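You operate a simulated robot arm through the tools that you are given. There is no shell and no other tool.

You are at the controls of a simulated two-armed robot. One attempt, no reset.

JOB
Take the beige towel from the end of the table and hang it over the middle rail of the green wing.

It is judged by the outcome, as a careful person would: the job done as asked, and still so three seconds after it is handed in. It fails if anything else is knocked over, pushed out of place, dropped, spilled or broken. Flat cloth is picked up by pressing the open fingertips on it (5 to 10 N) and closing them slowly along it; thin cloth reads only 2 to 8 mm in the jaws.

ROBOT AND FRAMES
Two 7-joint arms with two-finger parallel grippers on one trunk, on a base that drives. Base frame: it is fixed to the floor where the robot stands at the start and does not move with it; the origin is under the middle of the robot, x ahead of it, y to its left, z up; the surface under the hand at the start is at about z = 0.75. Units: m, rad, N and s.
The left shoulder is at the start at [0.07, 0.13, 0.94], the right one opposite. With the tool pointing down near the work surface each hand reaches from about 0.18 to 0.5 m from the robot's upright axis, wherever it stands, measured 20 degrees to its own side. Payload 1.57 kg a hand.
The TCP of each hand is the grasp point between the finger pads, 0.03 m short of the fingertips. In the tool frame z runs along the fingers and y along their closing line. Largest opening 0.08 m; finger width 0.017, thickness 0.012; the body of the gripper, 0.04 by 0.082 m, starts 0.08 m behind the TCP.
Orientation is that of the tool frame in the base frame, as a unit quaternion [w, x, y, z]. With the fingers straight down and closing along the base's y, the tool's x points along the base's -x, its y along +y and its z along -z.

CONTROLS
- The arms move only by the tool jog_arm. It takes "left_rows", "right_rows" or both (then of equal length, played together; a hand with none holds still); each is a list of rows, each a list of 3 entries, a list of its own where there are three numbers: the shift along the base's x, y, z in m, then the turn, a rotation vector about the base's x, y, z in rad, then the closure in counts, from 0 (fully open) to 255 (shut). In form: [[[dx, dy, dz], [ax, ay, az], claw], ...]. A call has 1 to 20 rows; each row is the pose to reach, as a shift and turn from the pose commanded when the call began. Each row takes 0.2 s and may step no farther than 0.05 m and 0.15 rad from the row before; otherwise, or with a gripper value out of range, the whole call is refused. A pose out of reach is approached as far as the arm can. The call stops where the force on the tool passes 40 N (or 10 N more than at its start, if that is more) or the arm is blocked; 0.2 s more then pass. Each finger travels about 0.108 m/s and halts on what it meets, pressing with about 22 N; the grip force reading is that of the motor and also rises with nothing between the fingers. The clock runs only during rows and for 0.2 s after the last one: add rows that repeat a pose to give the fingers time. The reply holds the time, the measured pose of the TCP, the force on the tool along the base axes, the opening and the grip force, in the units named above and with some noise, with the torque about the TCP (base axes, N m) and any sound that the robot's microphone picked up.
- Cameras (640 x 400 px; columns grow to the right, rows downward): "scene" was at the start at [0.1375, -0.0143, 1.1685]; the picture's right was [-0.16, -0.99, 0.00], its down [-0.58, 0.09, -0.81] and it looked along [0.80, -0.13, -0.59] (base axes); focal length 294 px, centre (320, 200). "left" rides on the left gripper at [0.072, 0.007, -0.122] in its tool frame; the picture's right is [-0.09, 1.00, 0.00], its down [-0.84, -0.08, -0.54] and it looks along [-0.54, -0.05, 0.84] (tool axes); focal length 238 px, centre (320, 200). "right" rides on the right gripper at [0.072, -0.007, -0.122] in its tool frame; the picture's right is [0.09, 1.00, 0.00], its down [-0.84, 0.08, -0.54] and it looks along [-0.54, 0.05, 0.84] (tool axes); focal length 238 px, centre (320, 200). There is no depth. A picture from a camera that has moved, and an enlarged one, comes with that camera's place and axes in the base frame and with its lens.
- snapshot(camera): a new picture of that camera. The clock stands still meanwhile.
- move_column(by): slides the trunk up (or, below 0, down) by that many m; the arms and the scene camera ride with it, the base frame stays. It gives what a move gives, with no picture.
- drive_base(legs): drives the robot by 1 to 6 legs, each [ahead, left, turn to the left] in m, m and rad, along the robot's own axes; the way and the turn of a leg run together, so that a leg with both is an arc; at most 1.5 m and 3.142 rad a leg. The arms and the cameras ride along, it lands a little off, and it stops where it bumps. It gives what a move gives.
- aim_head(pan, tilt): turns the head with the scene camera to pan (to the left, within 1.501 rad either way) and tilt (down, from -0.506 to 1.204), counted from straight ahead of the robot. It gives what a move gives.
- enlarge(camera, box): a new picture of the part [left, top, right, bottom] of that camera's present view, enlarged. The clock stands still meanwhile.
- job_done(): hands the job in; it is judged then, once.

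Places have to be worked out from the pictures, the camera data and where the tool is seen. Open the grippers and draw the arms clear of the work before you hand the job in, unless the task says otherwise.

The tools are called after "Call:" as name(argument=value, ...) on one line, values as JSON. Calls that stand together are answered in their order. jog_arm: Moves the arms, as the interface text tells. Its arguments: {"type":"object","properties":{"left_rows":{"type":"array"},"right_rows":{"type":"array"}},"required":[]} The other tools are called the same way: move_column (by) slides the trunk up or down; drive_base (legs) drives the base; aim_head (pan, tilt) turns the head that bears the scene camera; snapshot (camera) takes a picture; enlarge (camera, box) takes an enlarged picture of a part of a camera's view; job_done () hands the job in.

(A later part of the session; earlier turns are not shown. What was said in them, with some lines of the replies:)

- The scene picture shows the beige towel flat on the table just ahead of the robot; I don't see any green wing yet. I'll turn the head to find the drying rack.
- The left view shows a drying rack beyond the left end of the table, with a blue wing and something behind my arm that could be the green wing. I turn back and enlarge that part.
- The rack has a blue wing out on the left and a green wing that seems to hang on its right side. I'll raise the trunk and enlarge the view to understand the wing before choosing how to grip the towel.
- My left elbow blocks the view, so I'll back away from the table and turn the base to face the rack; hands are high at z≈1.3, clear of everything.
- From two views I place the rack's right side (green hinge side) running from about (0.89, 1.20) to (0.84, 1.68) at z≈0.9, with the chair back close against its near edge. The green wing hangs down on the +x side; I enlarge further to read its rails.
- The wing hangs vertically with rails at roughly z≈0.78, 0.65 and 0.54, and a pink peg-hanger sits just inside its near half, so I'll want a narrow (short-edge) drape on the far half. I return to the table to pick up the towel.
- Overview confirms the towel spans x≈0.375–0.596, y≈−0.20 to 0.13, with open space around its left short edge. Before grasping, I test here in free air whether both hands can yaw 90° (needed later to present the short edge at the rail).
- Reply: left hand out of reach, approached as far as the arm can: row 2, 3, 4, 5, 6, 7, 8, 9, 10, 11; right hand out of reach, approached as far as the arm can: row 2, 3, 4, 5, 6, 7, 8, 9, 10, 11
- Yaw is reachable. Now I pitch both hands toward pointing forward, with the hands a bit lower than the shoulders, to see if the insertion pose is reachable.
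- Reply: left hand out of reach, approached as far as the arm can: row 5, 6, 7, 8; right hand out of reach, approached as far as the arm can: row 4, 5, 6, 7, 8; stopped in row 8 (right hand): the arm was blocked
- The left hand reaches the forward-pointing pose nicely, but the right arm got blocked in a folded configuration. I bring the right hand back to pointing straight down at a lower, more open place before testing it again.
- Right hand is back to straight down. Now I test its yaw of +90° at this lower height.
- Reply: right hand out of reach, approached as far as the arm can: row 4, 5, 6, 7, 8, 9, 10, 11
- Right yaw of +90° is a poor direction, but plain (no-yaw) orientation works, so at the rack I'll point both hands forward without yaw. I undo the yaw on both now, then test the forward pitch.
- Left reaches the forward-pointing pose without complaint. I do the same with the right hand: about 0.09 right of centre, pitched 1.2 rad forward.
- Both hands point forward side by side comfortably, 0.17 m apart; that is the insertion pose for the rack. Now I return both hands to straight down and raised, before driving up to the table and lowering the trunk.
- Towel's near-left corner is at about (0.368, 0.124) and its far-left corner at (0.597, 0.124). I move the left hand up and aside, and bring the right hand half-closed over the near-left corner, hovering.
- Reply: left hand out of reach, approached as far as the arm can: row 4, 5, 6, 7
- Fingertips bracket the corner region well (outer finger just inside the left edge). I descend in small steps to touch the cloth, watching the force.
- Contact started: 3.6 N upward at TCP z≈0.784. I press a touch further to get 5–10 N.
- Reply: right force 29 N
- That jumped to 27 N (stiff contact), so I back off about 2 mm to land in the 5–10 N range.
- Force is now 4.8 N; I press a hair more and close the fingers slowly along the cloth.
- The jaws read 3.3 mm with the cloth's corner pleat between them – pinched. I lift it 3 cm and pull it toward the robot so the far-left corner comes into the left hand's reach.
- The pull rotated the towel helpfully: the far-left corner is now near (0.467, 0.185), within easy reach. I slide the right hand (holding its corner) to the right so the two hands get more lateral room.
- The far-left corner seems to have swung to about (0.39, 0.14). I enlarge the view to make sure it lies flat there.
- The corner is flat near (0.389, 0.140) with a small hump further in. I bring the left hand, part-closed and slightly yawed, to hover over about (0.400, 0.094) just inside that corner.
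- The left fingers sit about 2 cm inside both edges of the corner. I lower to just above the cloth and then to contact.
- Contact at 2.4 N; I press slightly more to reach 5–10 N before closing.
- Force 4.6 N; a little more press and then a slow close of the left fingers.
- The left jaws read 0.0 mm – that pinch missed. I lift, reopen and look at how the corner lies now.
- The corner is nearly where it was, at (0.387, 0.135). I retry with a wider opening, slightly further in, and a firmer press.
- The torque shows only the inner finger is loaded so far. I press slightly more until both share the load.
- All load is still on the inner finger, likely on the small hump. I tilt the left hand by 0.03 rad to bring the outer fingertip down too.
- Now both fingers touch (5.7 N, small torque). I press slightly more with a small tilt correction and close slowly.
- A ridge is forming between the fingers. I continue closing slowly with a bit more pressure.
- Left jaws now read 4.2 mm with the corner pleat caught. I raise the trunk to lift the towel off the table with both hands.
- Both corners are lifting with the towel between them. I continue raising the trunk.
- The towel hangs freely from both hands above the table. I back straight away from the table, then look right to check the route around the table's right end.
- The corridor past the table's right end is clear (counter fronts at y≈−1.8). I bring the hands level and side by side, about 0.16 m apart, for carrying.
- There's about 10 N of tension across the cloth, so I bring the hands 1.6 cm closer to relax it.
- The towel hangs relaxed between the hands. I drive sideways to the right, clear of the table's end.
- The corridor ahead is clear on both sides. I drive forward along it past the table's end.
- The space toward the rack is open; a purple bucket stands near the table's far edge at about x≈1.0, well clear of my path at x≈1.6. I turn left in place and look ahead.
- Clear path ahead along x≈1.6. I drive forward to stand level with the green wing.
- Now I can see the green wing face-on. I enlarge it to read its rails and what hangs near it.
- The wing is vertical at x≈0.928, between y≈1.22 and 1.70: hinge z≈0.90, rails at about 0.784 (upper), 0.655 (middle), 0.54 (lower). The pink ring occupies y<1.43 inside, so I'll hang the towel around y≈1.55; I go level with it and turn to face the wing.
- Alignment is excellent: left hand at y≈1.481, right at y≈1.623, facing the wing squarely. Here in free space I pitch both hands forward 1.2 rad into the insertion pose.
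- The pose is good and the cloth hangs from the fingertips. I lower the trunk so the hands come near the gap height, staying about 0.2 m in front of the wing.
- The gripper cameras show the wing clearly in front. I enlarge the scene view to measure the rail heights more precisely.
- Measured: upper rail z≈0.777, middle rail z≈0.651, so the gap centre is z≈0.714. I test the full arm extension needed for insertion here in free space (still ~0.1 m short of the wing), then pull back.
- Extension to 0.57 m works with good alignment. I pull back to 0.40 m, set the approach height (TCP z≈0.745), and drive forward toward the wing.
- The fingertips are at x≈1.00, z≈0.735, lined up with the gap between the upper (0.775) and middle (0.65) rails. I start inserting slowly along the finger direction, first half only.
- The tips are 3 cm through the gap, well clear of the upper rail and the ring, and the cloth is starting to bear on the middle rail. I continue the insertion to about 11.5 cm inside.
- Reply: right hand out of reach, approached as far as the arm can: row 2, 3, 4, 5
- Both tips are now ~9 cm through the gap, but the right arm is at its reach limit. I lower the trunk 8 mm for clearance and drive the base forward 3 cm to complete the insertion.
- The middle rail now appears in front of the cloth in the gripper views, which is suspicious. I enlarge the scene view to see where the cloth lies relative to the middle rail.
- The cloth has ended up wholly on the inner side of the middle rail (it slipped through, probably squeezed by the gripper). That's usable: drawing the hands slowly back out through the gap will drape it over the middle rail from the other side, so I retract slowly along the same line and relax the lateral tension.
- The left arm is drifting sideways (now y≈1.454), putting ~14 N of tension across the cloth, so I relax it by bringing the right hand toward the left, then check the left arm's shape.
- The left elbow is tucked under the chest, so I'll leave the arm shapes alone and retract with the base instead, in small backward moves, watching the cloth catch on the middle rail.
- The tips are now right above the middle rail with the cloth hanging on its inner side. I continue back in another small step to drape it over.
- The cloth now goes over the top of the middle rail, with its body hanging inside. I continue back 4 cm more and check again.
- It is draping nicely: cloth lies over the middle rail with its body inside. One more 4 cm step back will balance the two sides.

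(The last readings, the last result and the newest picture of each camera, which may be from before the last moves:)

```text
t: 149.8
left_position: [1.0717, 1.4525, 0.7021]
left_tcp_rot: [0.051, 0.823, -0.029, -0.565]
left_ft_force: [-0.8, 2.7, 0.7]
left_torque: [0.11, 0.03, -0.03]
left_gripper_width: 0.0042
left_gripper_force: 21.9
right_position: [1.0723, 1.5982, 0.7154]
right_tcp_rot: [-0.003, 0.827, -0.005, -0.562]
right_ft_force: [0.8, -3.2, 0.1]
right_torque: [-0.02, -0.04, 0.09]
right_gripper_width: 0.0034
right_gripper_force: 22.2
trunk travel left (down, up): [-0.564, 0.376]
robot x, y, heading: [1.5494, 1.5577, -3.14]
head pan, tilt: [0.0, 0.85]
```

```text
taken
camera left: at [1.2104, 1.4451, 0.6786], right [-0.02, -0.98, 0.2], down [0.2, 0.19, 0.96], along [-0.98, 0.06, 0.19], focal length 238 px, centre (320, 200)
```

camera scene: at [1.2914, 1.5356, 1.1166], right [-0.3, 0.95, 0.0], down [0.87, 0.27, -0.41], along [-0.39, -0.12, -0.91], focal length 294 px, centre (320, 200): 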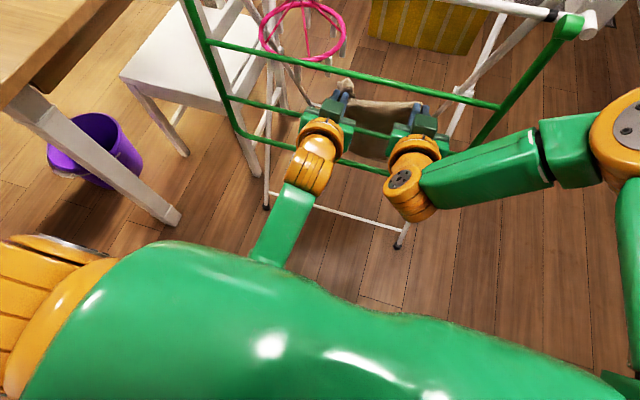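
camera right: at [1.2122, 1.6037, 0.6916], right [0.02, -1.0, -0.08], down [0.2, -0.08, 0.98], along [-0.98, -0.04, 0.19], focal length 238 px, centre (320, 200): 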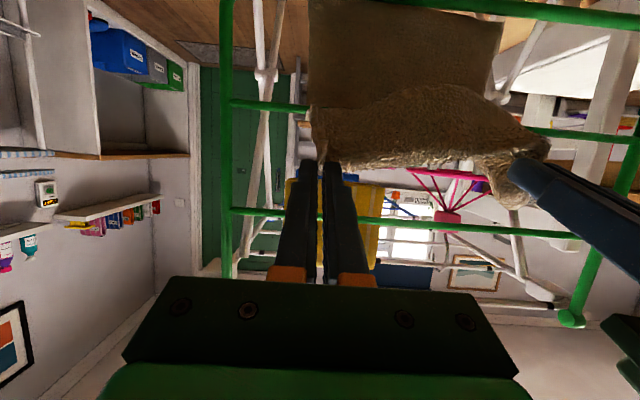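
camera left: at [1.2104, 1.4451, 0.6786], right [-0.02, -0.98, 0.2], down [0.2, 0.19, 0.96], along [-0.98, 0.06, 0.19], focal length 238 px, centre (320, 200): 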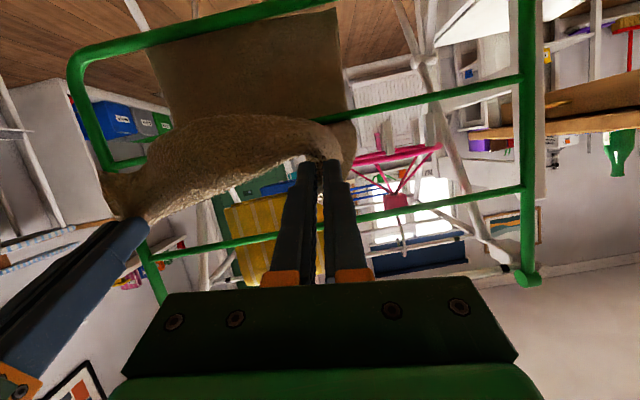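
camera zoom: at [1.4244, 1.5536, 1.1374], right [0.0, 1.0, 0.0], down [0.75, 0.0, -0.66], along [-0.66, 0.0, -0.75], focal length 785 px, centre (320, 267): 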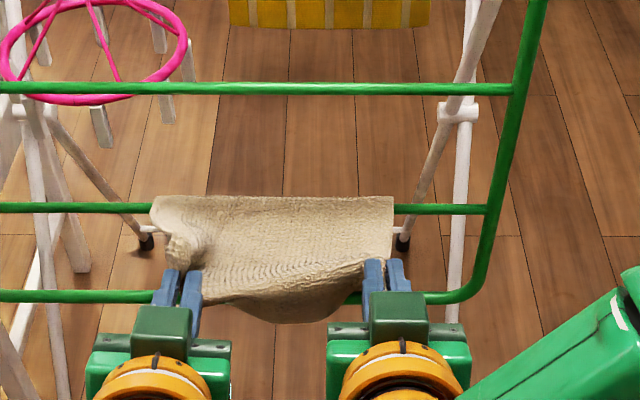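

The towel now lies over the middle rail with roughly half inside and half held outside. I ease the lateral tension, then lower the outer half gently using the trunk before releasing.

Call:
jog_arm(right_rows=[[[0, -0.003, 0], [0, 0, 0], 255], [[0, -0.005, 0], [0, 0, 0], 255]])

Call:
move_column(by=-0.06)

Call:
snapshot(camera="right")

Call:
enlarge(camera="scene", box=[220, 80, 420, 230])

```text
t: 150.3
left_position: [1.0716, 1.4527, 0.7026]
left_tcp_rot: [0.052, 0.824, -0.028, -0.564]
left_ft_force: [0.1, 0.6, 0.4]
left_torque: [0.06, -0.01, 0.01]
left_gripper_width: 0.0039
left_gripper_force: 21.8
right_position: [1.0711, 1.5939, 0.7146]
right_tcp_rot: [-0.002, 0.826, -0.004, -0.563]
right_ft_force: [-0.4, -1.1, 0.4]
right_torque: [0.01, -0.03, 0.01]
right_gripper_width: 0.0031
right_gripper_force: 22.0
trunk travel left (down, up): [-0.564, 0.376]
robot x, y, heading: [1.5508, 1.5539, -3.141]
head pan, tilt: [0.0, 0.85]
```

```text
t: 151.3
left_position: [1.0724, 1.4522, 0.6423]
left_tcp_rot: [0.051, 0.823, -0.029, -0.565]
left_ft_force: [1.3, 0.2, 0.8]
left_torque: [0.05, 0.01, -0.01]
left_gripper_width: 0.004
left_gripper_force: 22.3
right_position: [1.0713, 1.5934, 0.655]
right_tcp_rot: [-0.003, 0.827, -0.004, -0.563]
right_ft_force: [0.8, 0.2, 0.2]
right_torque: [0.01, -0.03, 0.03]
right_gripper_width: 0.0033
right_gripper_force: 21.9
trunk travel left (down, up): [-0.504, 0.436]
robot x, y, heading: [1.5535, 1.5549, -3.139]
head pan, tilt: [0.0, 0.85]
```

```text
taken
camera right: at [1.2122, 1.5988, 0.6318], right [0.02, -1.0, -0.08], down [0.2, -0.08, 0.98], along [-0.98, -0.04, 0.19], focal length 238 px, centre (320, 200)
```

right: 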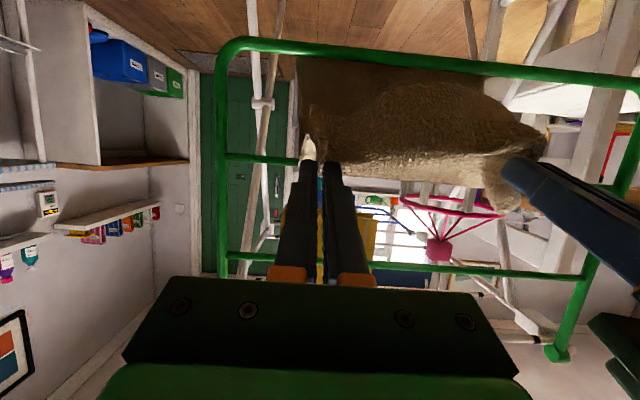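

```text
2.67 times, centred on (320, 155) of scene
camera zoom: at [1.4247, 1.5536, 1.0774], right [0.0, 1.0, 0.0], down [0.75, 0.0, -0.66], along [-0.66, 0.0, -0.75], focal length 785 px, centre (320, 320)
```

zoom: 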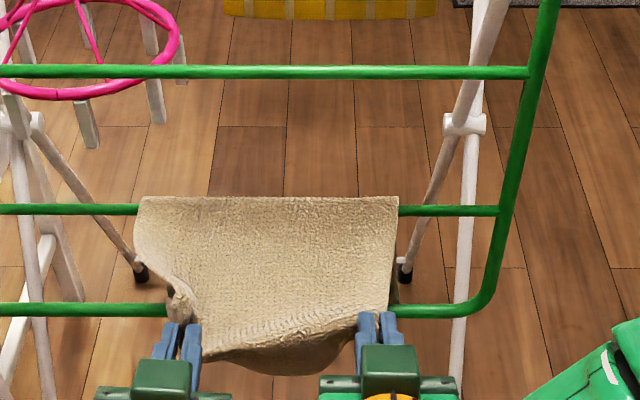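

The towel drapes cleanly over the middle rail; the inside end hangs to about z≈0.53 and the outside part is a bit longer. I lower a little more and move slightly in so the outer half hangs slack, to test that friction holds it before I let go.

Call:
drive_base(legs=[[0.03, 0, 0]])

Call:
move_column(by=-0.06)

Call:
snapshot(camera="right")

Call:
snapshot(camera="left")

Call:
enlarge(camera="scene", box=[220, 80, 420, 230])

```text
t: 152.2
left_position: [1.0412, 1.4523, 0.6415]
left_tcp_rot: [0.051, 0.824, -0.028, -0.564]
left_ft_force: [0.0, 1.3, 0.7]
left_torque: [0.04, 0.01, -0.01]
left_gripper_width: 0.004
left_gripper_force: 22.1
right_position: [1.04, 1.5925, 0.655]
right_tcp_rot: [-0.003, 0.826, -0.005, -0.563]
right_ft_force: [-0.3, -0.3, 0.1]
right_torque: [-0.01, -0.02, 0.01]
right_gripper_width: 0.0033
right_gripper_force: 22.1
trunk travel left (down, up): [-0.504, 0.436]
robot x, y, heading: [1.5202, 1.5538, -3.135]
head pan, tilt: [0.0, 0.85]
```

```text
t: 153.2
left_position: [1.0422, 1.4527, 0.5822]
left_tcp_rot: [0.052, 0.823, -0.028, -0.564]
left_ft_force: [0.1, 1.5, -0.2]
left_torque: [0.07, 0.02, -0.02]
left_gripper_width: 0.0038
left_gripper_force: 22.4
right_position: [1.0405, 1.5934, 0.5951]
right_tcp_rot: [-0.003, 0.826, -0.005, -0.563]
right_ft_force: [0.8, -1.2, 0.2]
right_torque: [-0.03, -0.01, 0.03]
right_gripper_width: 0.003
right_gripper_force: 21.9
trunk travel left (down, up): [-0.444, 0.496]
robot x, y, heading: [1.5248, 1.5528, -3.136]
head pan, tilt: [0.0, 0.85]
```

```text
taken
camera right: at [1.182, 1.5986, 0.5718], right [0.02, -1.0, -0.08], down [0.2, -0.08, 0.98], along [-0.98, -0.04, 0.19], focal length 238 px, centre (320, 200)
```

right: 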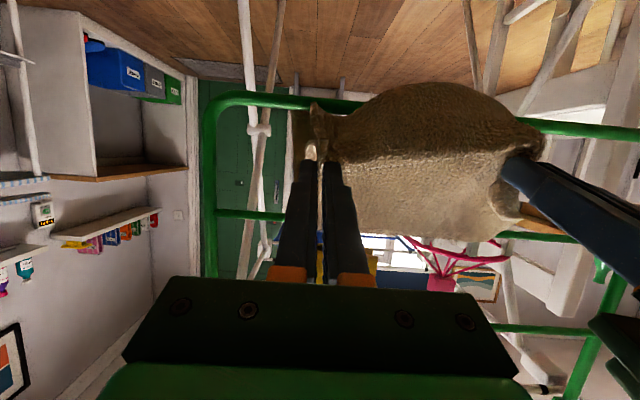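

```text
taken
camera left: at [1.1803, 1.4447, 0.5586], right [-0.02, -0.98, 0.2], down [0.2, 0.19, 0.96], along [-0.98, 0.06, 0.19], focal length 238 px, centre (320, 200)
```

left: 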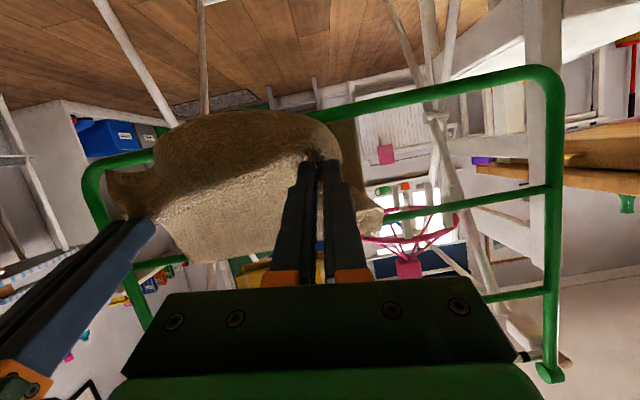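

```text
2.67 times, centred on (320, 155) of scene
camera zoom: at [1.3945, 1.5534, 1.0174], right [0.0, 1.0, 0.0], down [0.75, 0.0, -0.66], along [-0.66, 0.0, -0.75], focal length 785 px, centre (320, 320)
```

zoom: 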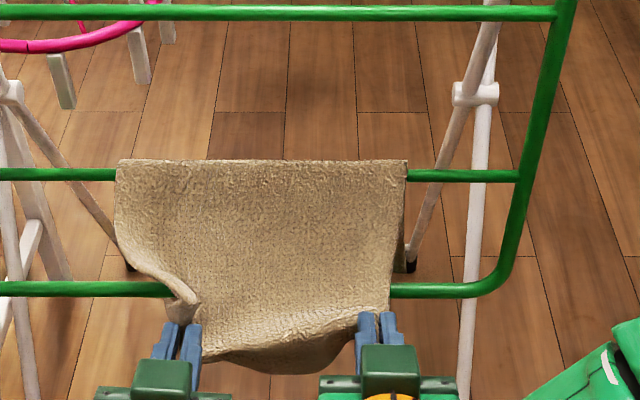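

The drape looks even and steady. I enlarge the gripper views to see how far the inner half hangs and whether it has moved.

Call:
enlarge(camera="left", box=[240, 60, 440, 260])

Call:
enlarge(camera="right", box=[180, 60, 380, 260])

```text
2.00 times, centred on (340, 160) of left
camera zoom: at [1.1803, 1.4447, 0.5586], right [-0.02, -0.98, 0.2], down [0.2, 0.19, 0.96], along [-0.98, 0.06, 0.19], focal length 477 px, centre (280, 280)
```

zoom: 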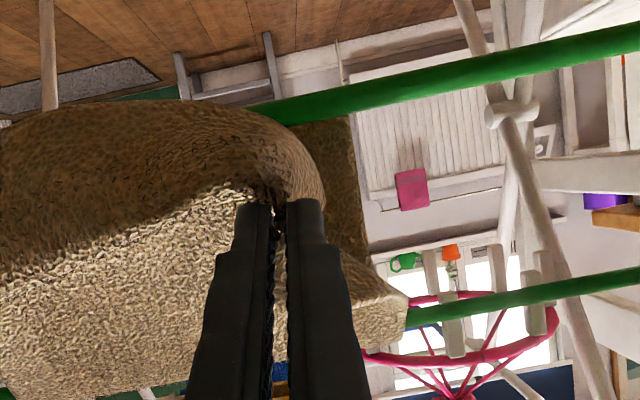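

```text
2.00 times, centred on (280, 160) of right
camera zoom: at [1.182, 1.5986, 0.5718], right [0.02, -1.0, -0.08], down [0.2, -0.08, 0.98], along [-0.98, -0.04, 0.19], focal length 477 px, centre (400, 280)
```

zoom: 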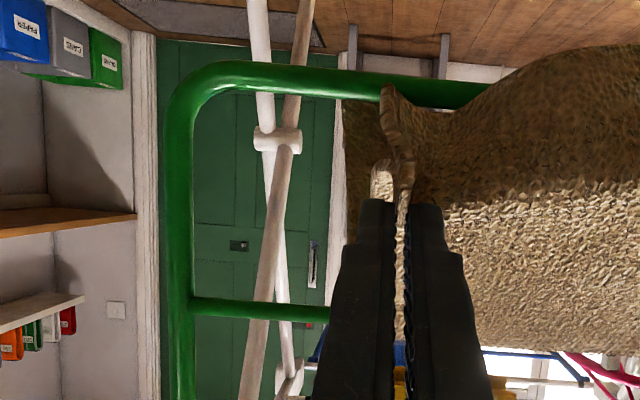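

The inner half hangs to z≈0.53 (about 12 cm) and the outer will be ~21 cm, so I test whether friction can hold such an imbalance: I raise the hands back to rail height and move close, leaving the outer half slack, and watch whether the inner half slides.

Call:
move_column(by=0.1)

Call:
drive_base(legs=[[0.045, 0, 0]])

Call:
snapshot(camera="right")

Call:
snapshot(camera="left")

Call:
enlarge(camera="scene", box=[220, 110, 420, 260])

```text
t: 154.5
left_position: [1.0415, 1.4522, 0.6803]
left_tcp_rot: [0.051, 0.824, -0.028, -0.564]
left_ft_force: [-0.2, 1.5, -0.2]
left_torque: [0.08, 0.01, 0.0]
left_gripper_width: 0.004
left_gripper_force: 21.9
right_position: [1.0418, 1.5932, 0.6944]
right_tcp_rot: [-0.002, 0.827, -0.004, -0.562]
right_ft_force: [-0.3, -1.6, -1.3]
right_torque: [-0.01, 0.0, 0.0]
right_gripper_width: 0.0031
right_gripper_force: 22.5
trunk travel left (down, up): [-0.544, 0.396]
robot x, y, heading: [1.5231, 1.5549, -3.134]
head pan, tilt: [0.0, 0.85]
```

```text
t: 155.4
left_position: [0.9959, 1.4522, 0.6817]
left_tcp_rot: [0.052, 0.824, -0.028, -0.564]
left_ft_force: [-1.3, 0.8, 0.3]
left_torque: [0.06, 0.0, -0.03]
left_gripper_width: 0.0038
left_gripper_force: 22.3
right_position: [0.9959, 1.5933, 0.6958]
right_tcp_rot: [-0.002, 0.826, -0.004, -0.563]
right_ft_force: [0.5, -0.3, -0.3]
right_torque: [-0.01, -0.01, -0.02]
right_gripper_width: 0.0032
right_gripper_force: 22.0
trunk travel left (down, up): [-0.544, 0.396]
robot x, y, heading: [1.4766, 1.5577, -3.141]
head pan, tilt: [0.0, 0.85]
```

```text
taken
camera right: at [1.1368, 1.5985, 0.6716], right [0.02, -1.0, -0.09], down [0.2, -0.08, 0.98], along [-0.98, -0.04, 0.19], focal length 238 px, centre (320, 200)
```

right: 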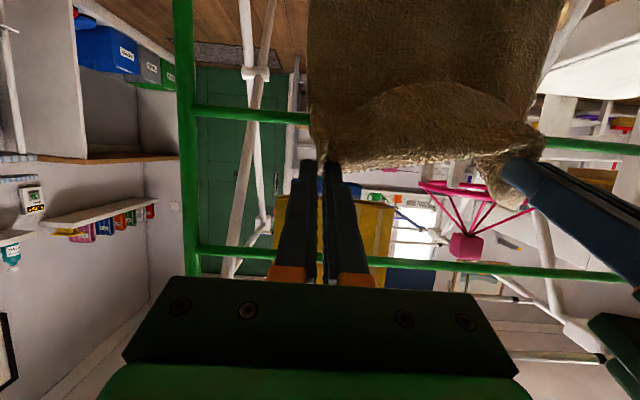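

```text
taken
camera left: at [1.1351, 1.4447, 0.6584], right [-0.02, -0.98, 0.2], down [0.2, 0.19, 0.96], along [-0.98, 0.06, 0.19], focal length 238 px, centre (320, 200)
```

left: 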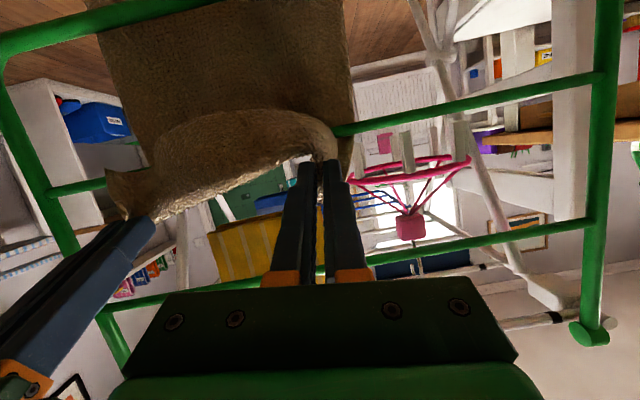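

```text
2.67 times, centred on (320, 185) of scene
camera zoom: at [1.3489, 1.5533, 1.1173], right [0.0, 1.0, 0.0], down [0.75, 0.0, -0.66], along [-0.66, 0.0, -0.75], focal length 785 px, centre (320, 240)
```

zoom: 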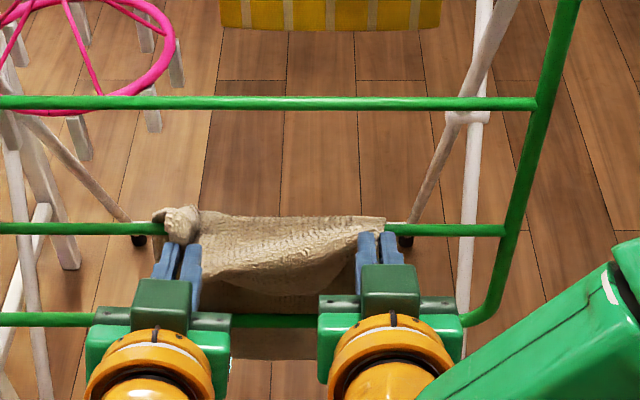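

Very useful: with slack, the inner half slid down past the lower rail, so friction is weak and the two sides must be nearly equal before release. Lowering the hands straight down from here to about 8 cm from the rail will pull out just enough to balance; I level the hands and lower in steps.

Call:
jog_arm(right_rows=[[[0, 0, -0.006], [0, 0, 0], 255], [[0, 0, -0.013], [0, 0, 0], 255]])

Call:
move_column(by=-0.06)

Call:
snapshot(camera="right")

Call:
snapshot(camera="left")

Call:
enlarge(camera="scene", box=[220, 110, 420, 260])

```text
t: 156.0
left_position: [0.9966, 1.4516, 0.6825]
left_tcp_rot: [0.052, 0.824, -0.029, -0.564]
left_ft_force: [0.9, 0.2, 0.6]
left_torque: [0.01, 0.01, -0.03]
left_gripper_width: 0.0039
left_gripper_force: 22.1
right_position: [0.9954, 1.5924, 0.6816]
right_tcp_rot: [-0.002, 0.826, -0.004, -0.563]
right_ft_force: [0.4, -0.9, 0.1]
right_torque: [-0.01, 0.01, -0.02]
right_gripper_width: 0.0029
right_gripper_force: 22.5
trunk travel left (down, up): [-0.544, 0.396]
robot x, y, heading: [1.4752, 1.5532, -3.137]
head pan, tilt: [0.0, 0.85]
```

```text
t: 157.0
left_position: [0.9972, 1.4518, 0.6221]
left_tcp_rot: [0.053, 0.824, -0.027, -0.564]
left_ft_force: [0.1, -0.3, -0.2]
left_torque: [0.03, -0.04, 0.01]
left_gripper_width: 0.0041
left_gripper_force: 21.8
right_position: [0.9956, 1.5923, 0.6213]
right_tcp_rot: [-0.003, 0.826, -0.005, -0.563]
right_ft_force: [-0.4, -0.2, 0.0]
right_torque: [0.01, -0.01, 0.0]
right_gripper_width: 0.0031
right_gripper_force: 21.6
trunk travel left (down, up): [-0.484, 0.456]
robot x, y, heading: [1.4795, 1.5554, -3.136]
head pan, tilt: [0.0, 0.85]
```

```text
taken
camera right: at [1.137, 1.5985, 0.5986], right [0.02, -1.0, -0.09], down [0.2, -0.08, 0.98], along [-0.98, -0.04, 0.19], focal length 238 px, centre (320, 200)
```

right: 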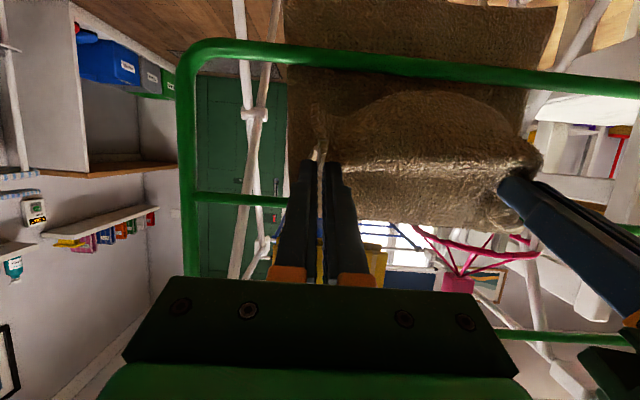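

```text
taken
camera left: at [1.1354, 1.4446, 0.5986], right [-0.02, -0.98, 0.2], down [0.2, 0.19, 0.96], along [-0.98, 0.06, 0.19], focal length 238 px, centre (320, 200)
```

left: 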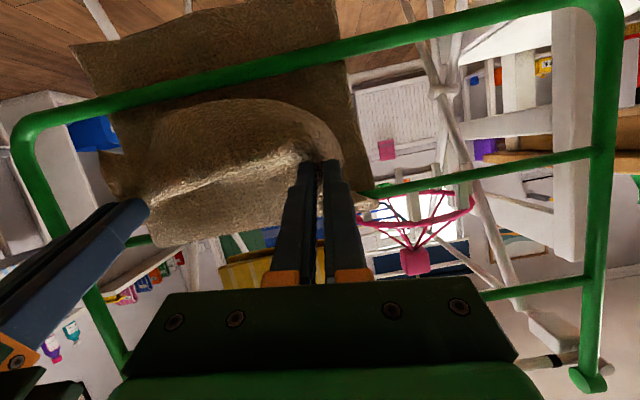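

```text
2.67 times, centred on (320, 185) of scene
camera zoom: at [1.3496, 1.5533, 1.0574], right [0.0, 1.0, 0.0], down [0.75, 0.0, -0.66], along [-0.66, 0.0, -0.75], focal length 785 px, centre (320, 240)
```

zoom: 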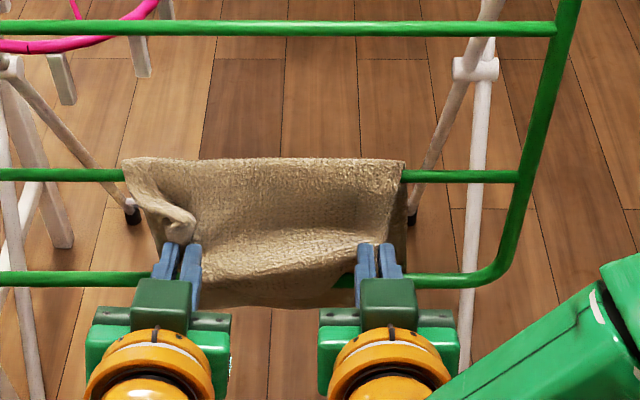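

Inner half now hangs to z≈0.473 (17.8 cm) and the outer would be ~14 cm. Lowering another 2 cm should make both sides about 16 cm.

Call:
move_column(by=-0.02)

Call:
snapshot(camera="right")

Call:
snapshot(camera="left")

```text
t: 157.7
left_position: [0.9965, 1.4529, 0.603]
left_tcp_rot: [0.052, 0.823, -0.028, -0.565]
left_ft_force: [-0.9, 0.3, 1.3]
left_torque: [0.04, -0.02, 0.0]
left_gripper_width: 0.004
left_gripper_force: 22.7
right_position: [0.9952, 1.594, 0.6015]
right_tcp_rot: [-0.003, 0.827, -0.005, -0.563]
right_ft_force: [-0.6, -0.4, -1.5]
right_torque: [0.02, 0.0, -0.01]
right_gripper_width: 0.0031
right_gripper_force: 21.5
trunk travel left (down, up): [-0.464, 0.476]
robot x, y, heading: [1.4756, 1.5571, -3.14]
head pan, tilt: [0.0, 0.85]
```

```text
taken
camera right: at [1.137, 1.5985, 0.5786], right [0.02, -1.0, -0.09], down [0.2, -0.08, 0.98], along [-0.98, -0.04, 0.19], focal length 238 px, centre (320, 200)
```

right: 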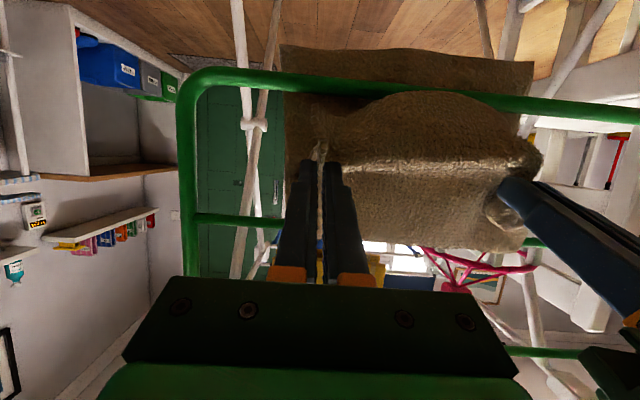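

```text
taken
camera left: at [1.1354, 1.4446, 0.5786], right [-0.02, -0.98, 0.2], down [0.2, 0.19, 0.96], along [-0.98, 0.06, 0.19], focal length 238 px, centre (320, 200)
```

left: 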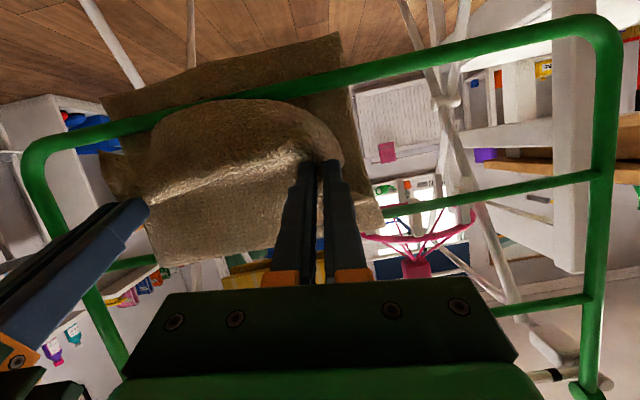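

The inner half now hangs to z≈0.488 (16.3 cm) and the outer will be about 15.7 cm – balanced. I open both grippers partway together and let the cloth settle.

Call:
jog_arm(left_rows=[[[0, 0, 0], [0, 0, 0], 200], [[0, 0, 0], [0, 0, 0], 150], [[0, 0, 0], [0, 0, 0], 128], [[0, 0, 0], [0, 0, 0], 128], [[0, 0, 0], [0, 0, 0], 128], [[0, 0, 0], [0, 0, 0], 128]], right_rows=[[[0, 0, 0], [0, 0, 0], 200], [[0, 0, 0], [0, 0, 0], 150], [[0, 0, 0], [0, 0, 0], 128], [[0, 0, 0], [0, 0, 0], 128], [[0, 0, 0], [0, 0, 0], 128], [[0, 0, 0], [0, 0, 0], 128]])

Call:
snapshot(camera="right")

Call:
snapshot(camera="left")

Call:
enlarge(camera="scene", box=[220, 110, 420, 260])

```text
t: 159.1
left_position: [0.9964, 1.4529, 0.6014]
left_tcp_rot: [0.052, 0.824, -0.028, -0.564]
left_ft_force: [0.7, -0.2, 0.5]
left_torque: [-0.01, -0.01, -0.02]
left_gripper_width: 0.04
left_gripper_force: 0.0
right_position: [0.9964, 1.5928, 0.6023]
right_tcp_rot: [-0.002, 0.827, -0.003, -0.563]
right_ft_force: [-0.4, -0.2, -0.3]
right_torque: [0.01, 0.0, -0.02]
right_gripper_width: 0.0398
right_gripper_force: 0.1
trunk travel left (down, up): [-0.464, 0.476]
robot x, y, heading: [1.4788, 1.5554, -3.138]
head pan, tilt: [0.0, 0.85]
```

```text
taken
camera right: at [1.1369, 1.5985, 0.5786], right [0.02, -1.0, -0.09], down [0.2, -0.08, 0.98], along [-0.98, -0.04, 0.19], focal length 238 px, centre (320, 200)
```

right: 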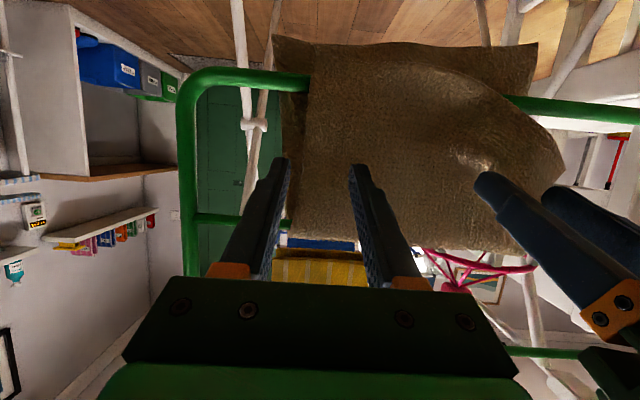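

```text
taken
camera left: at [1.1353, 1.4446, 0.5785], right [-0.02, -0.98, 0.2], down [0.2, 0.19, 0.96], along [-0.98, 0.06, 0.19], focal length 238 px, centre (320, 200)
```

left: 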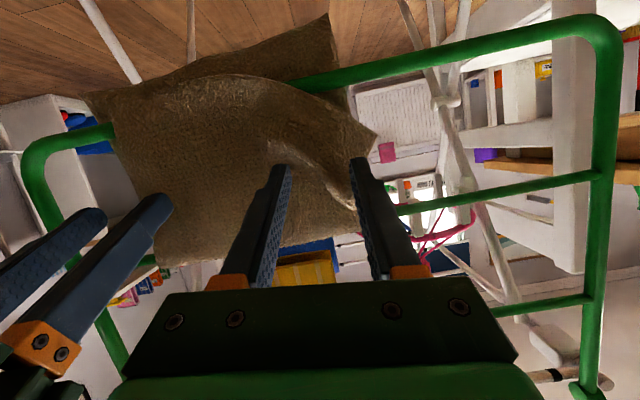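

```text
2.67 times, centred on (320, 185) of scene
camera zoom: at [1.3494, 1.5533, 1.0374], right [0.0, 1.0, 0.0], down [0.75, 0.0, -0.66], along [-0.66, 0.0, -0.75], focal length 785 px, centre (320, 240)
```

zoom: 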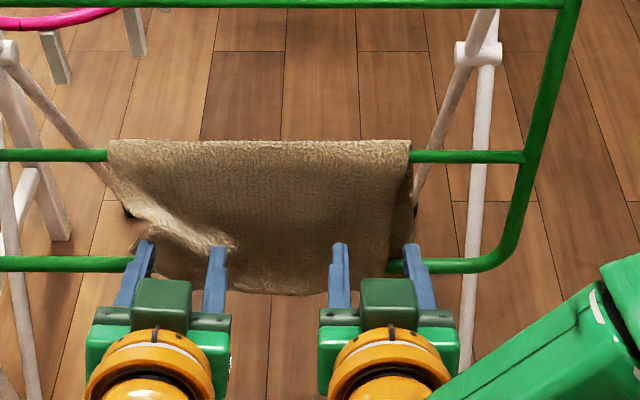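

The towel is released and hangs over the middle rail evenly on both sides. I back away slowly by 6 cm and check it stays.

Call:
drive_base(legs=[[-0.06, 0, 0]])

Call:
snapshot(camera="left")

Call:
enlarge(camera="scene", box=[200, 90, 420, 250])

```text
t: 160.1
left_position: [1.0561, 1.4527, 0.6022]
left_tcp_rot: [0.052, 0.823, -0.028, -0.565]
left_ft_force: [0.1, 0.5, 0.8]
left_torque: [0.01, 0.0, -0.02]
left_gripper_width: 0.0399
left_gripper_force: 0.0
right_position: [1.0563, 1.5935, 0.6017]
right_tcp_rot: [-0.003, 0.827, -0.005, -0.563]
right_ft_force: [0.7, 0.3, -0.3]
right_torque: [0.02, 0.02, -0.02]
right_gripper_width: 0.0397
right_gripper_force: 0.1
trunk travel left (down, up): [-0.464, 0.476]
robot x, y, heading: [1.5326, 1.5536, -3.135]
head pan, tilt: [0.0, 0.85]
```

```text
taken
camera left: at [1.1956, 1.4449, 0.5788], right [-0.02, -0.98, 0.2], down [0.2, 0.19, 0.96], along [-0.98, 0.06, 0.19], focal length 238 px, centre (320, 200)
```

left: 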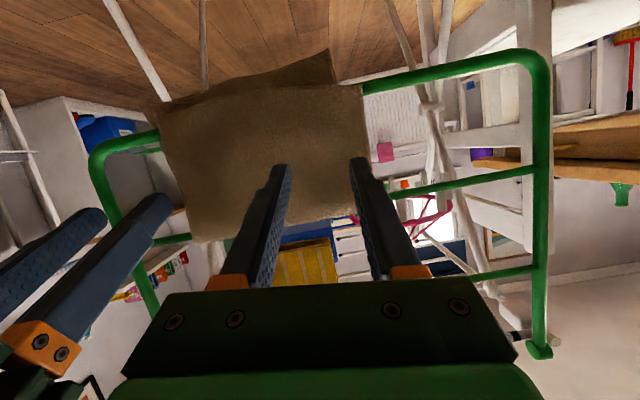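

```text
2.50 times, centred on (310, 170) of scene
camera zoom: at [1.4099, 1.5535, 1.0375], right [0.0, 1.0, 0.0], down [0.75, 0.0, -0.66], along [-0.66, 0.0, -0.75], focal length 736 px, centre (345, 275)
```

zoom: 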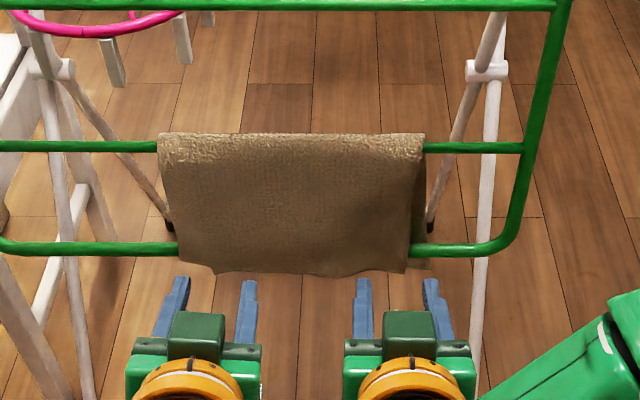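

The towel hangs flat and neatly over the middle rail. I back the robot off further and check again for any creeping.

Call:
drive_base(legs=[[-0.25, 0, 0]])

Call:
aim_head(pan=0.0, tilt=0.6)

Call:
snapshot(camera="scene")

Call:
enlarge(camera="scene", box=[180, 90, 420, 270])

Call:
snapshot(camera="left")

```text
t: 161.9
left_position: [1.3072, 1.4531, 0.6028]
left_tcp_rot: [0.053, 0.824, -0.028, -0.564]
left_ft_force: [0.6, -0.7, 0.5]
left_torque: [-0.01, 0.01, 0.03]
left_gripper_width: 0.0397
left_gripper_force: 0.1
right_position: [1.3059, 1.5938, 0.602]
right_tcp_rot: [-0.003, 0.827, -0.005, -0.562]
right_ft_force: [0.0, -0.4, 0.3]
right_torque: [-0.01, 0.03, -0.01]
right_gripper_width: 0.0398
right_gripper_force: 0.1
trunk travel left (down, up): [-0.464, 0.476]
robot x, y, heading: [1.7858, 1.5554, -3.136]
head pan, tilt: [0.0, 0.85]
```

```text
t: 162.7
left_position: [1.3066, 1.4522, 0.6011]
left_tcp_rot: [0.053, 0.824, -0.028, -0.563]
left_ft_force: [-0.3, 1.3, -0.5]
left_torque: [0.02, 0.01, -0.01]
left_gripper_width: 0.04
left_gripper_force: 0.0
right_position: [1.3069, 1.5944, 0.6026]
right_tcp_rot: [-0.003, 0.827, -0.005, -0.562]
right_ft_force: [1.3, 0.1, -0.3]
right_torque: [0.02, 0.04, 0.0]
right_gripper_width: 0.0399
right_gripper_force: 0.0
trunk travel left (down, up): [-0.464, 0.476]
robot x, y, heading: [1.7861, 1.556, -3.14]
head pan, tilt: [0.0, 0.6]
```

```text
taken
camera scene: at [1.649, 1.5543, 1.0582], right [0.0, 1.0, 0.0], down [0.57, 0.0, -0.82], along [-0.82, 0.0, -0.57], focal length 294 px, centre (320, 200)
```

scene: 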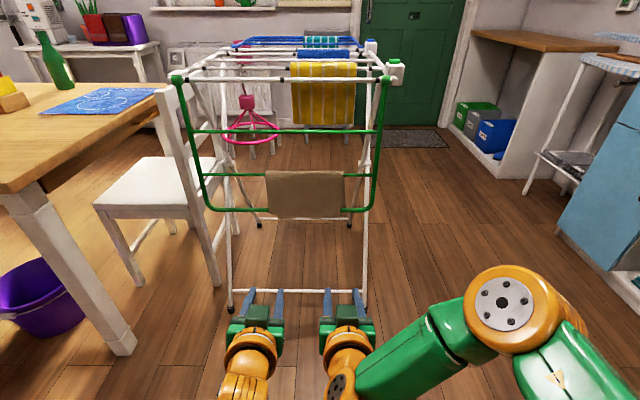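

```text
2.22 times, centred on (300, 180) of scene
camera zoom: at [1.649, 1.5543, 1.0582], right [0.0, 1.0, 0.0], down [0.57, 0.0, -0.82], along [-0.82, 0.0, -0.57], focal length 654 px, centre (364, 244)
```

zoom: 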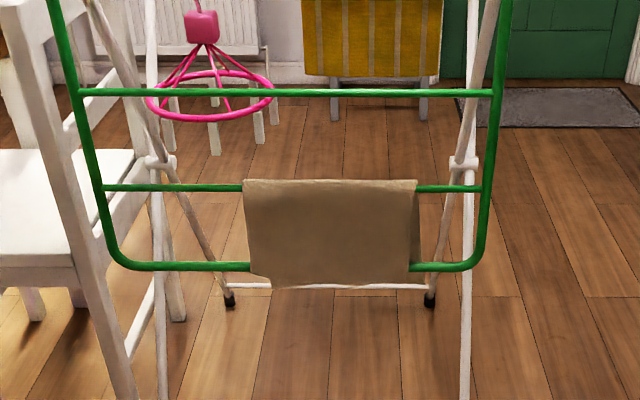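

```text
taken
camera left: at [1.4453, 1.4453, 0.5785], right [-0.02, -0.98, 0.2], down [0.2, 0.19, 0.96], along [-0.98, 0.06, 0.19], focal length 238 px, centre (320, 200)
```

left: 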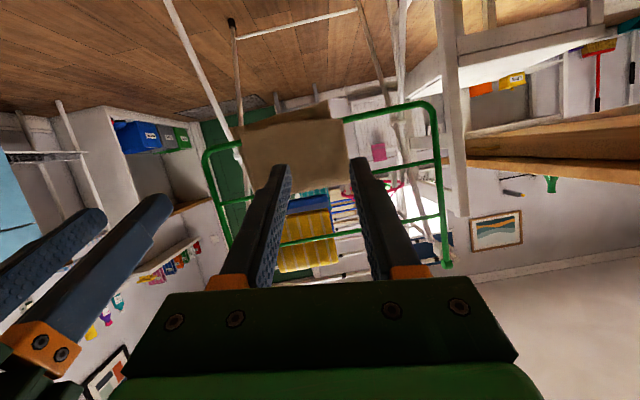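

The towel hangs evenly (outer edge z≈0.505, inner slightly lower), and everything else is undisturbed. I open the grippers fully and wait a few seconds to confirm the towel doesn't creep.

Call:
jog_arm(left_rows=[[[0, 0, 0], [0, 0, 0], 60], [[0, 0, 0], [0, 0, 0], 0], [[0, 0, 0], [0, 0, 0], 0], [[0, 0, 0], [0, 0, 0], 0], [[0, 0, 0], [0, 0, 0], 0], [[0, 0, 0], [0, 0, 0], 0], [[0, 0, 0], [0, 0, 0], 0], [[0, 0, 0], [0, 0, 0], 0], [[0, 0, 0], [0, 0, 0], 0], [[0, 0, 0], [0, 0, 0], 0], [[0, 0, 0], [0, 0, 0], 0], [[0, 0, 0], [0, 0, 0], 0], [[0, 0, 0], [0, 0, 0], 0], [[0, 0, 0], [0, 0, 0], 0], [[0, 0, 0], [0, 0, 0], 0], [[0, 0, 0], [0, 0, 0], 0], [[0, 0, 0], [0, 0, 0], 0], [[0, 0, 0], [0, 0, 0], 0], [[0, 0, 0], [0, 0, 0], 0], [[0, 0, 0], [0, 0, 0], 0]], right_rows=[[[0, 0, 0], [0, 0, 0], 60], [[0, 0, 0], [0, 0, 0], 0], [[0, 0, 0], [0, 0, 0], 0], [[0, 0, 0], [0, 0, 0], 0], [[0, 0, 0], [0, 0, 0], 0], [[0, 0, 0], [0, 0, 0], 0], [[0, 0, 0], [0, 0, 0], 0], [[0, 0, 0], [0, 0, 0], 0], [[0, 0, 0], [0, 0, 0], 0], [[0, 0, 0], [0, 0, 0], 0], [[0, 0, 0], [0, 0, 0], 0], [[0, 0, 0], [0, 0, 0], 0], [[0, 0, 0], [0, 0, 0], 0], [[0, 0, 0], [0, 0, 0], 0], [[0, 0, 0], [0, 0, 0], 0], [[0, 0, 0], [0, 0, 0], 0], [[0, 0, 0], [0, 0, 0], 0], [[0, 0, 0], [0, 0, 0], 0], [[0, 0, 0], [0, 0, 0], 0], [[0, 0, 0], [0, 0, 0], 0]])

Call:
enlarge(camera="scene", box=[180, 90, 420, 270])

Call:
enlarge(camera="left", box=[180, 60, 460, 300])

```text
t: 166.8
left_position: [1.3068, 1.4529, 0.6018]
left_tcp_rot: [0.052, 0.824, -0.028, -0.563]
left_ft_force: [-1.2, -0.5, -0.3]
left_torque: [-0.02, 0.01, 0.01]
left_gripper_width: 0.0798
left_gripper_force: 0.1
right_position: [1.3069, 1.5953, 0.602]
right_tcp_rot: [-0.003, 0.827, -0.004, -0.562]
right_ft_force: [-0.2, 0.8, 0.6]
right_torque: [0.01, 0.0, 0.02]
right_gripper_width: 0.08
right_gripper_force: 0.1
trunk travel left (down, up): [-0.464, 0.476]
robot x, y, heading: [1.7885, 1.5596, -3.136]
head pan, tilt: [0.0, 0.6]
```

```text
2.22 times, centred on (300, 180) of scene
camera zoom: at [1.649, 1.5543, 1.0583], right [0.0, 1.0, 0.0], down [0.57, 0.0, -0.82], along [-0.82, 0.0, -0.57], focal length 654 px, centre (364, 244)
```

zoom: 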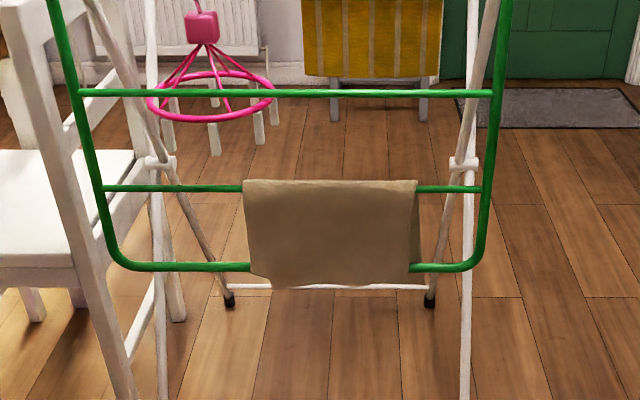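

```text
1.67 times, centred on (320, 180) of left
camera zoom: at [1.4453, 1.4454, 0.5785], right [-0.02, -0.98, 0.2], down [0.2, 0.19, 0.96], along [-0.98, 0.06, 0.19], focal length 397 px, centre (320, 233)
```

zoom: 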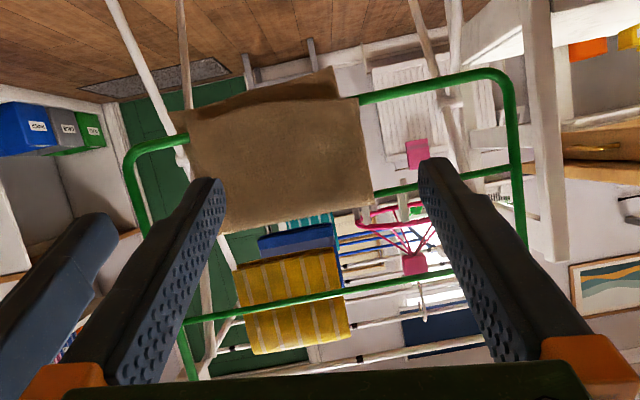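

After more than four seconds the towel hasn't moved: it hangs over the middle green rail with both sides about equal. The grippers are open and about 0.35 m clear of the rack, and nothing else looks disturbed, so I hand the job in.

Call:
job_done()

```text
The job is handed in.
```

The beige towel is hanging over the middle rail of the green wing, with about 15 cm outside the rail and 17 cm inside. I watched it for over four seconds after releasing it and it did not move. The job is handed in.

- **Slip during hanging:** When I first pushed the towel in, it slipped through to the inside of the rail. I drew it slowly back out over the rail. A slack test showed it slides easily, so I evened up the two sides before letting go.
- **Position:** It hangs on the far half of the rail, clear of the pink peg-hanger and the yellow cloth inside the rack.
- **Surroundings:** I saw nothing knocked over or moved around the rack. I did not go back to look at the tabletop after carrying the towel away.
- **Robot:** Both grippers are open, and the hands are about 0.35 m clear of the rack.
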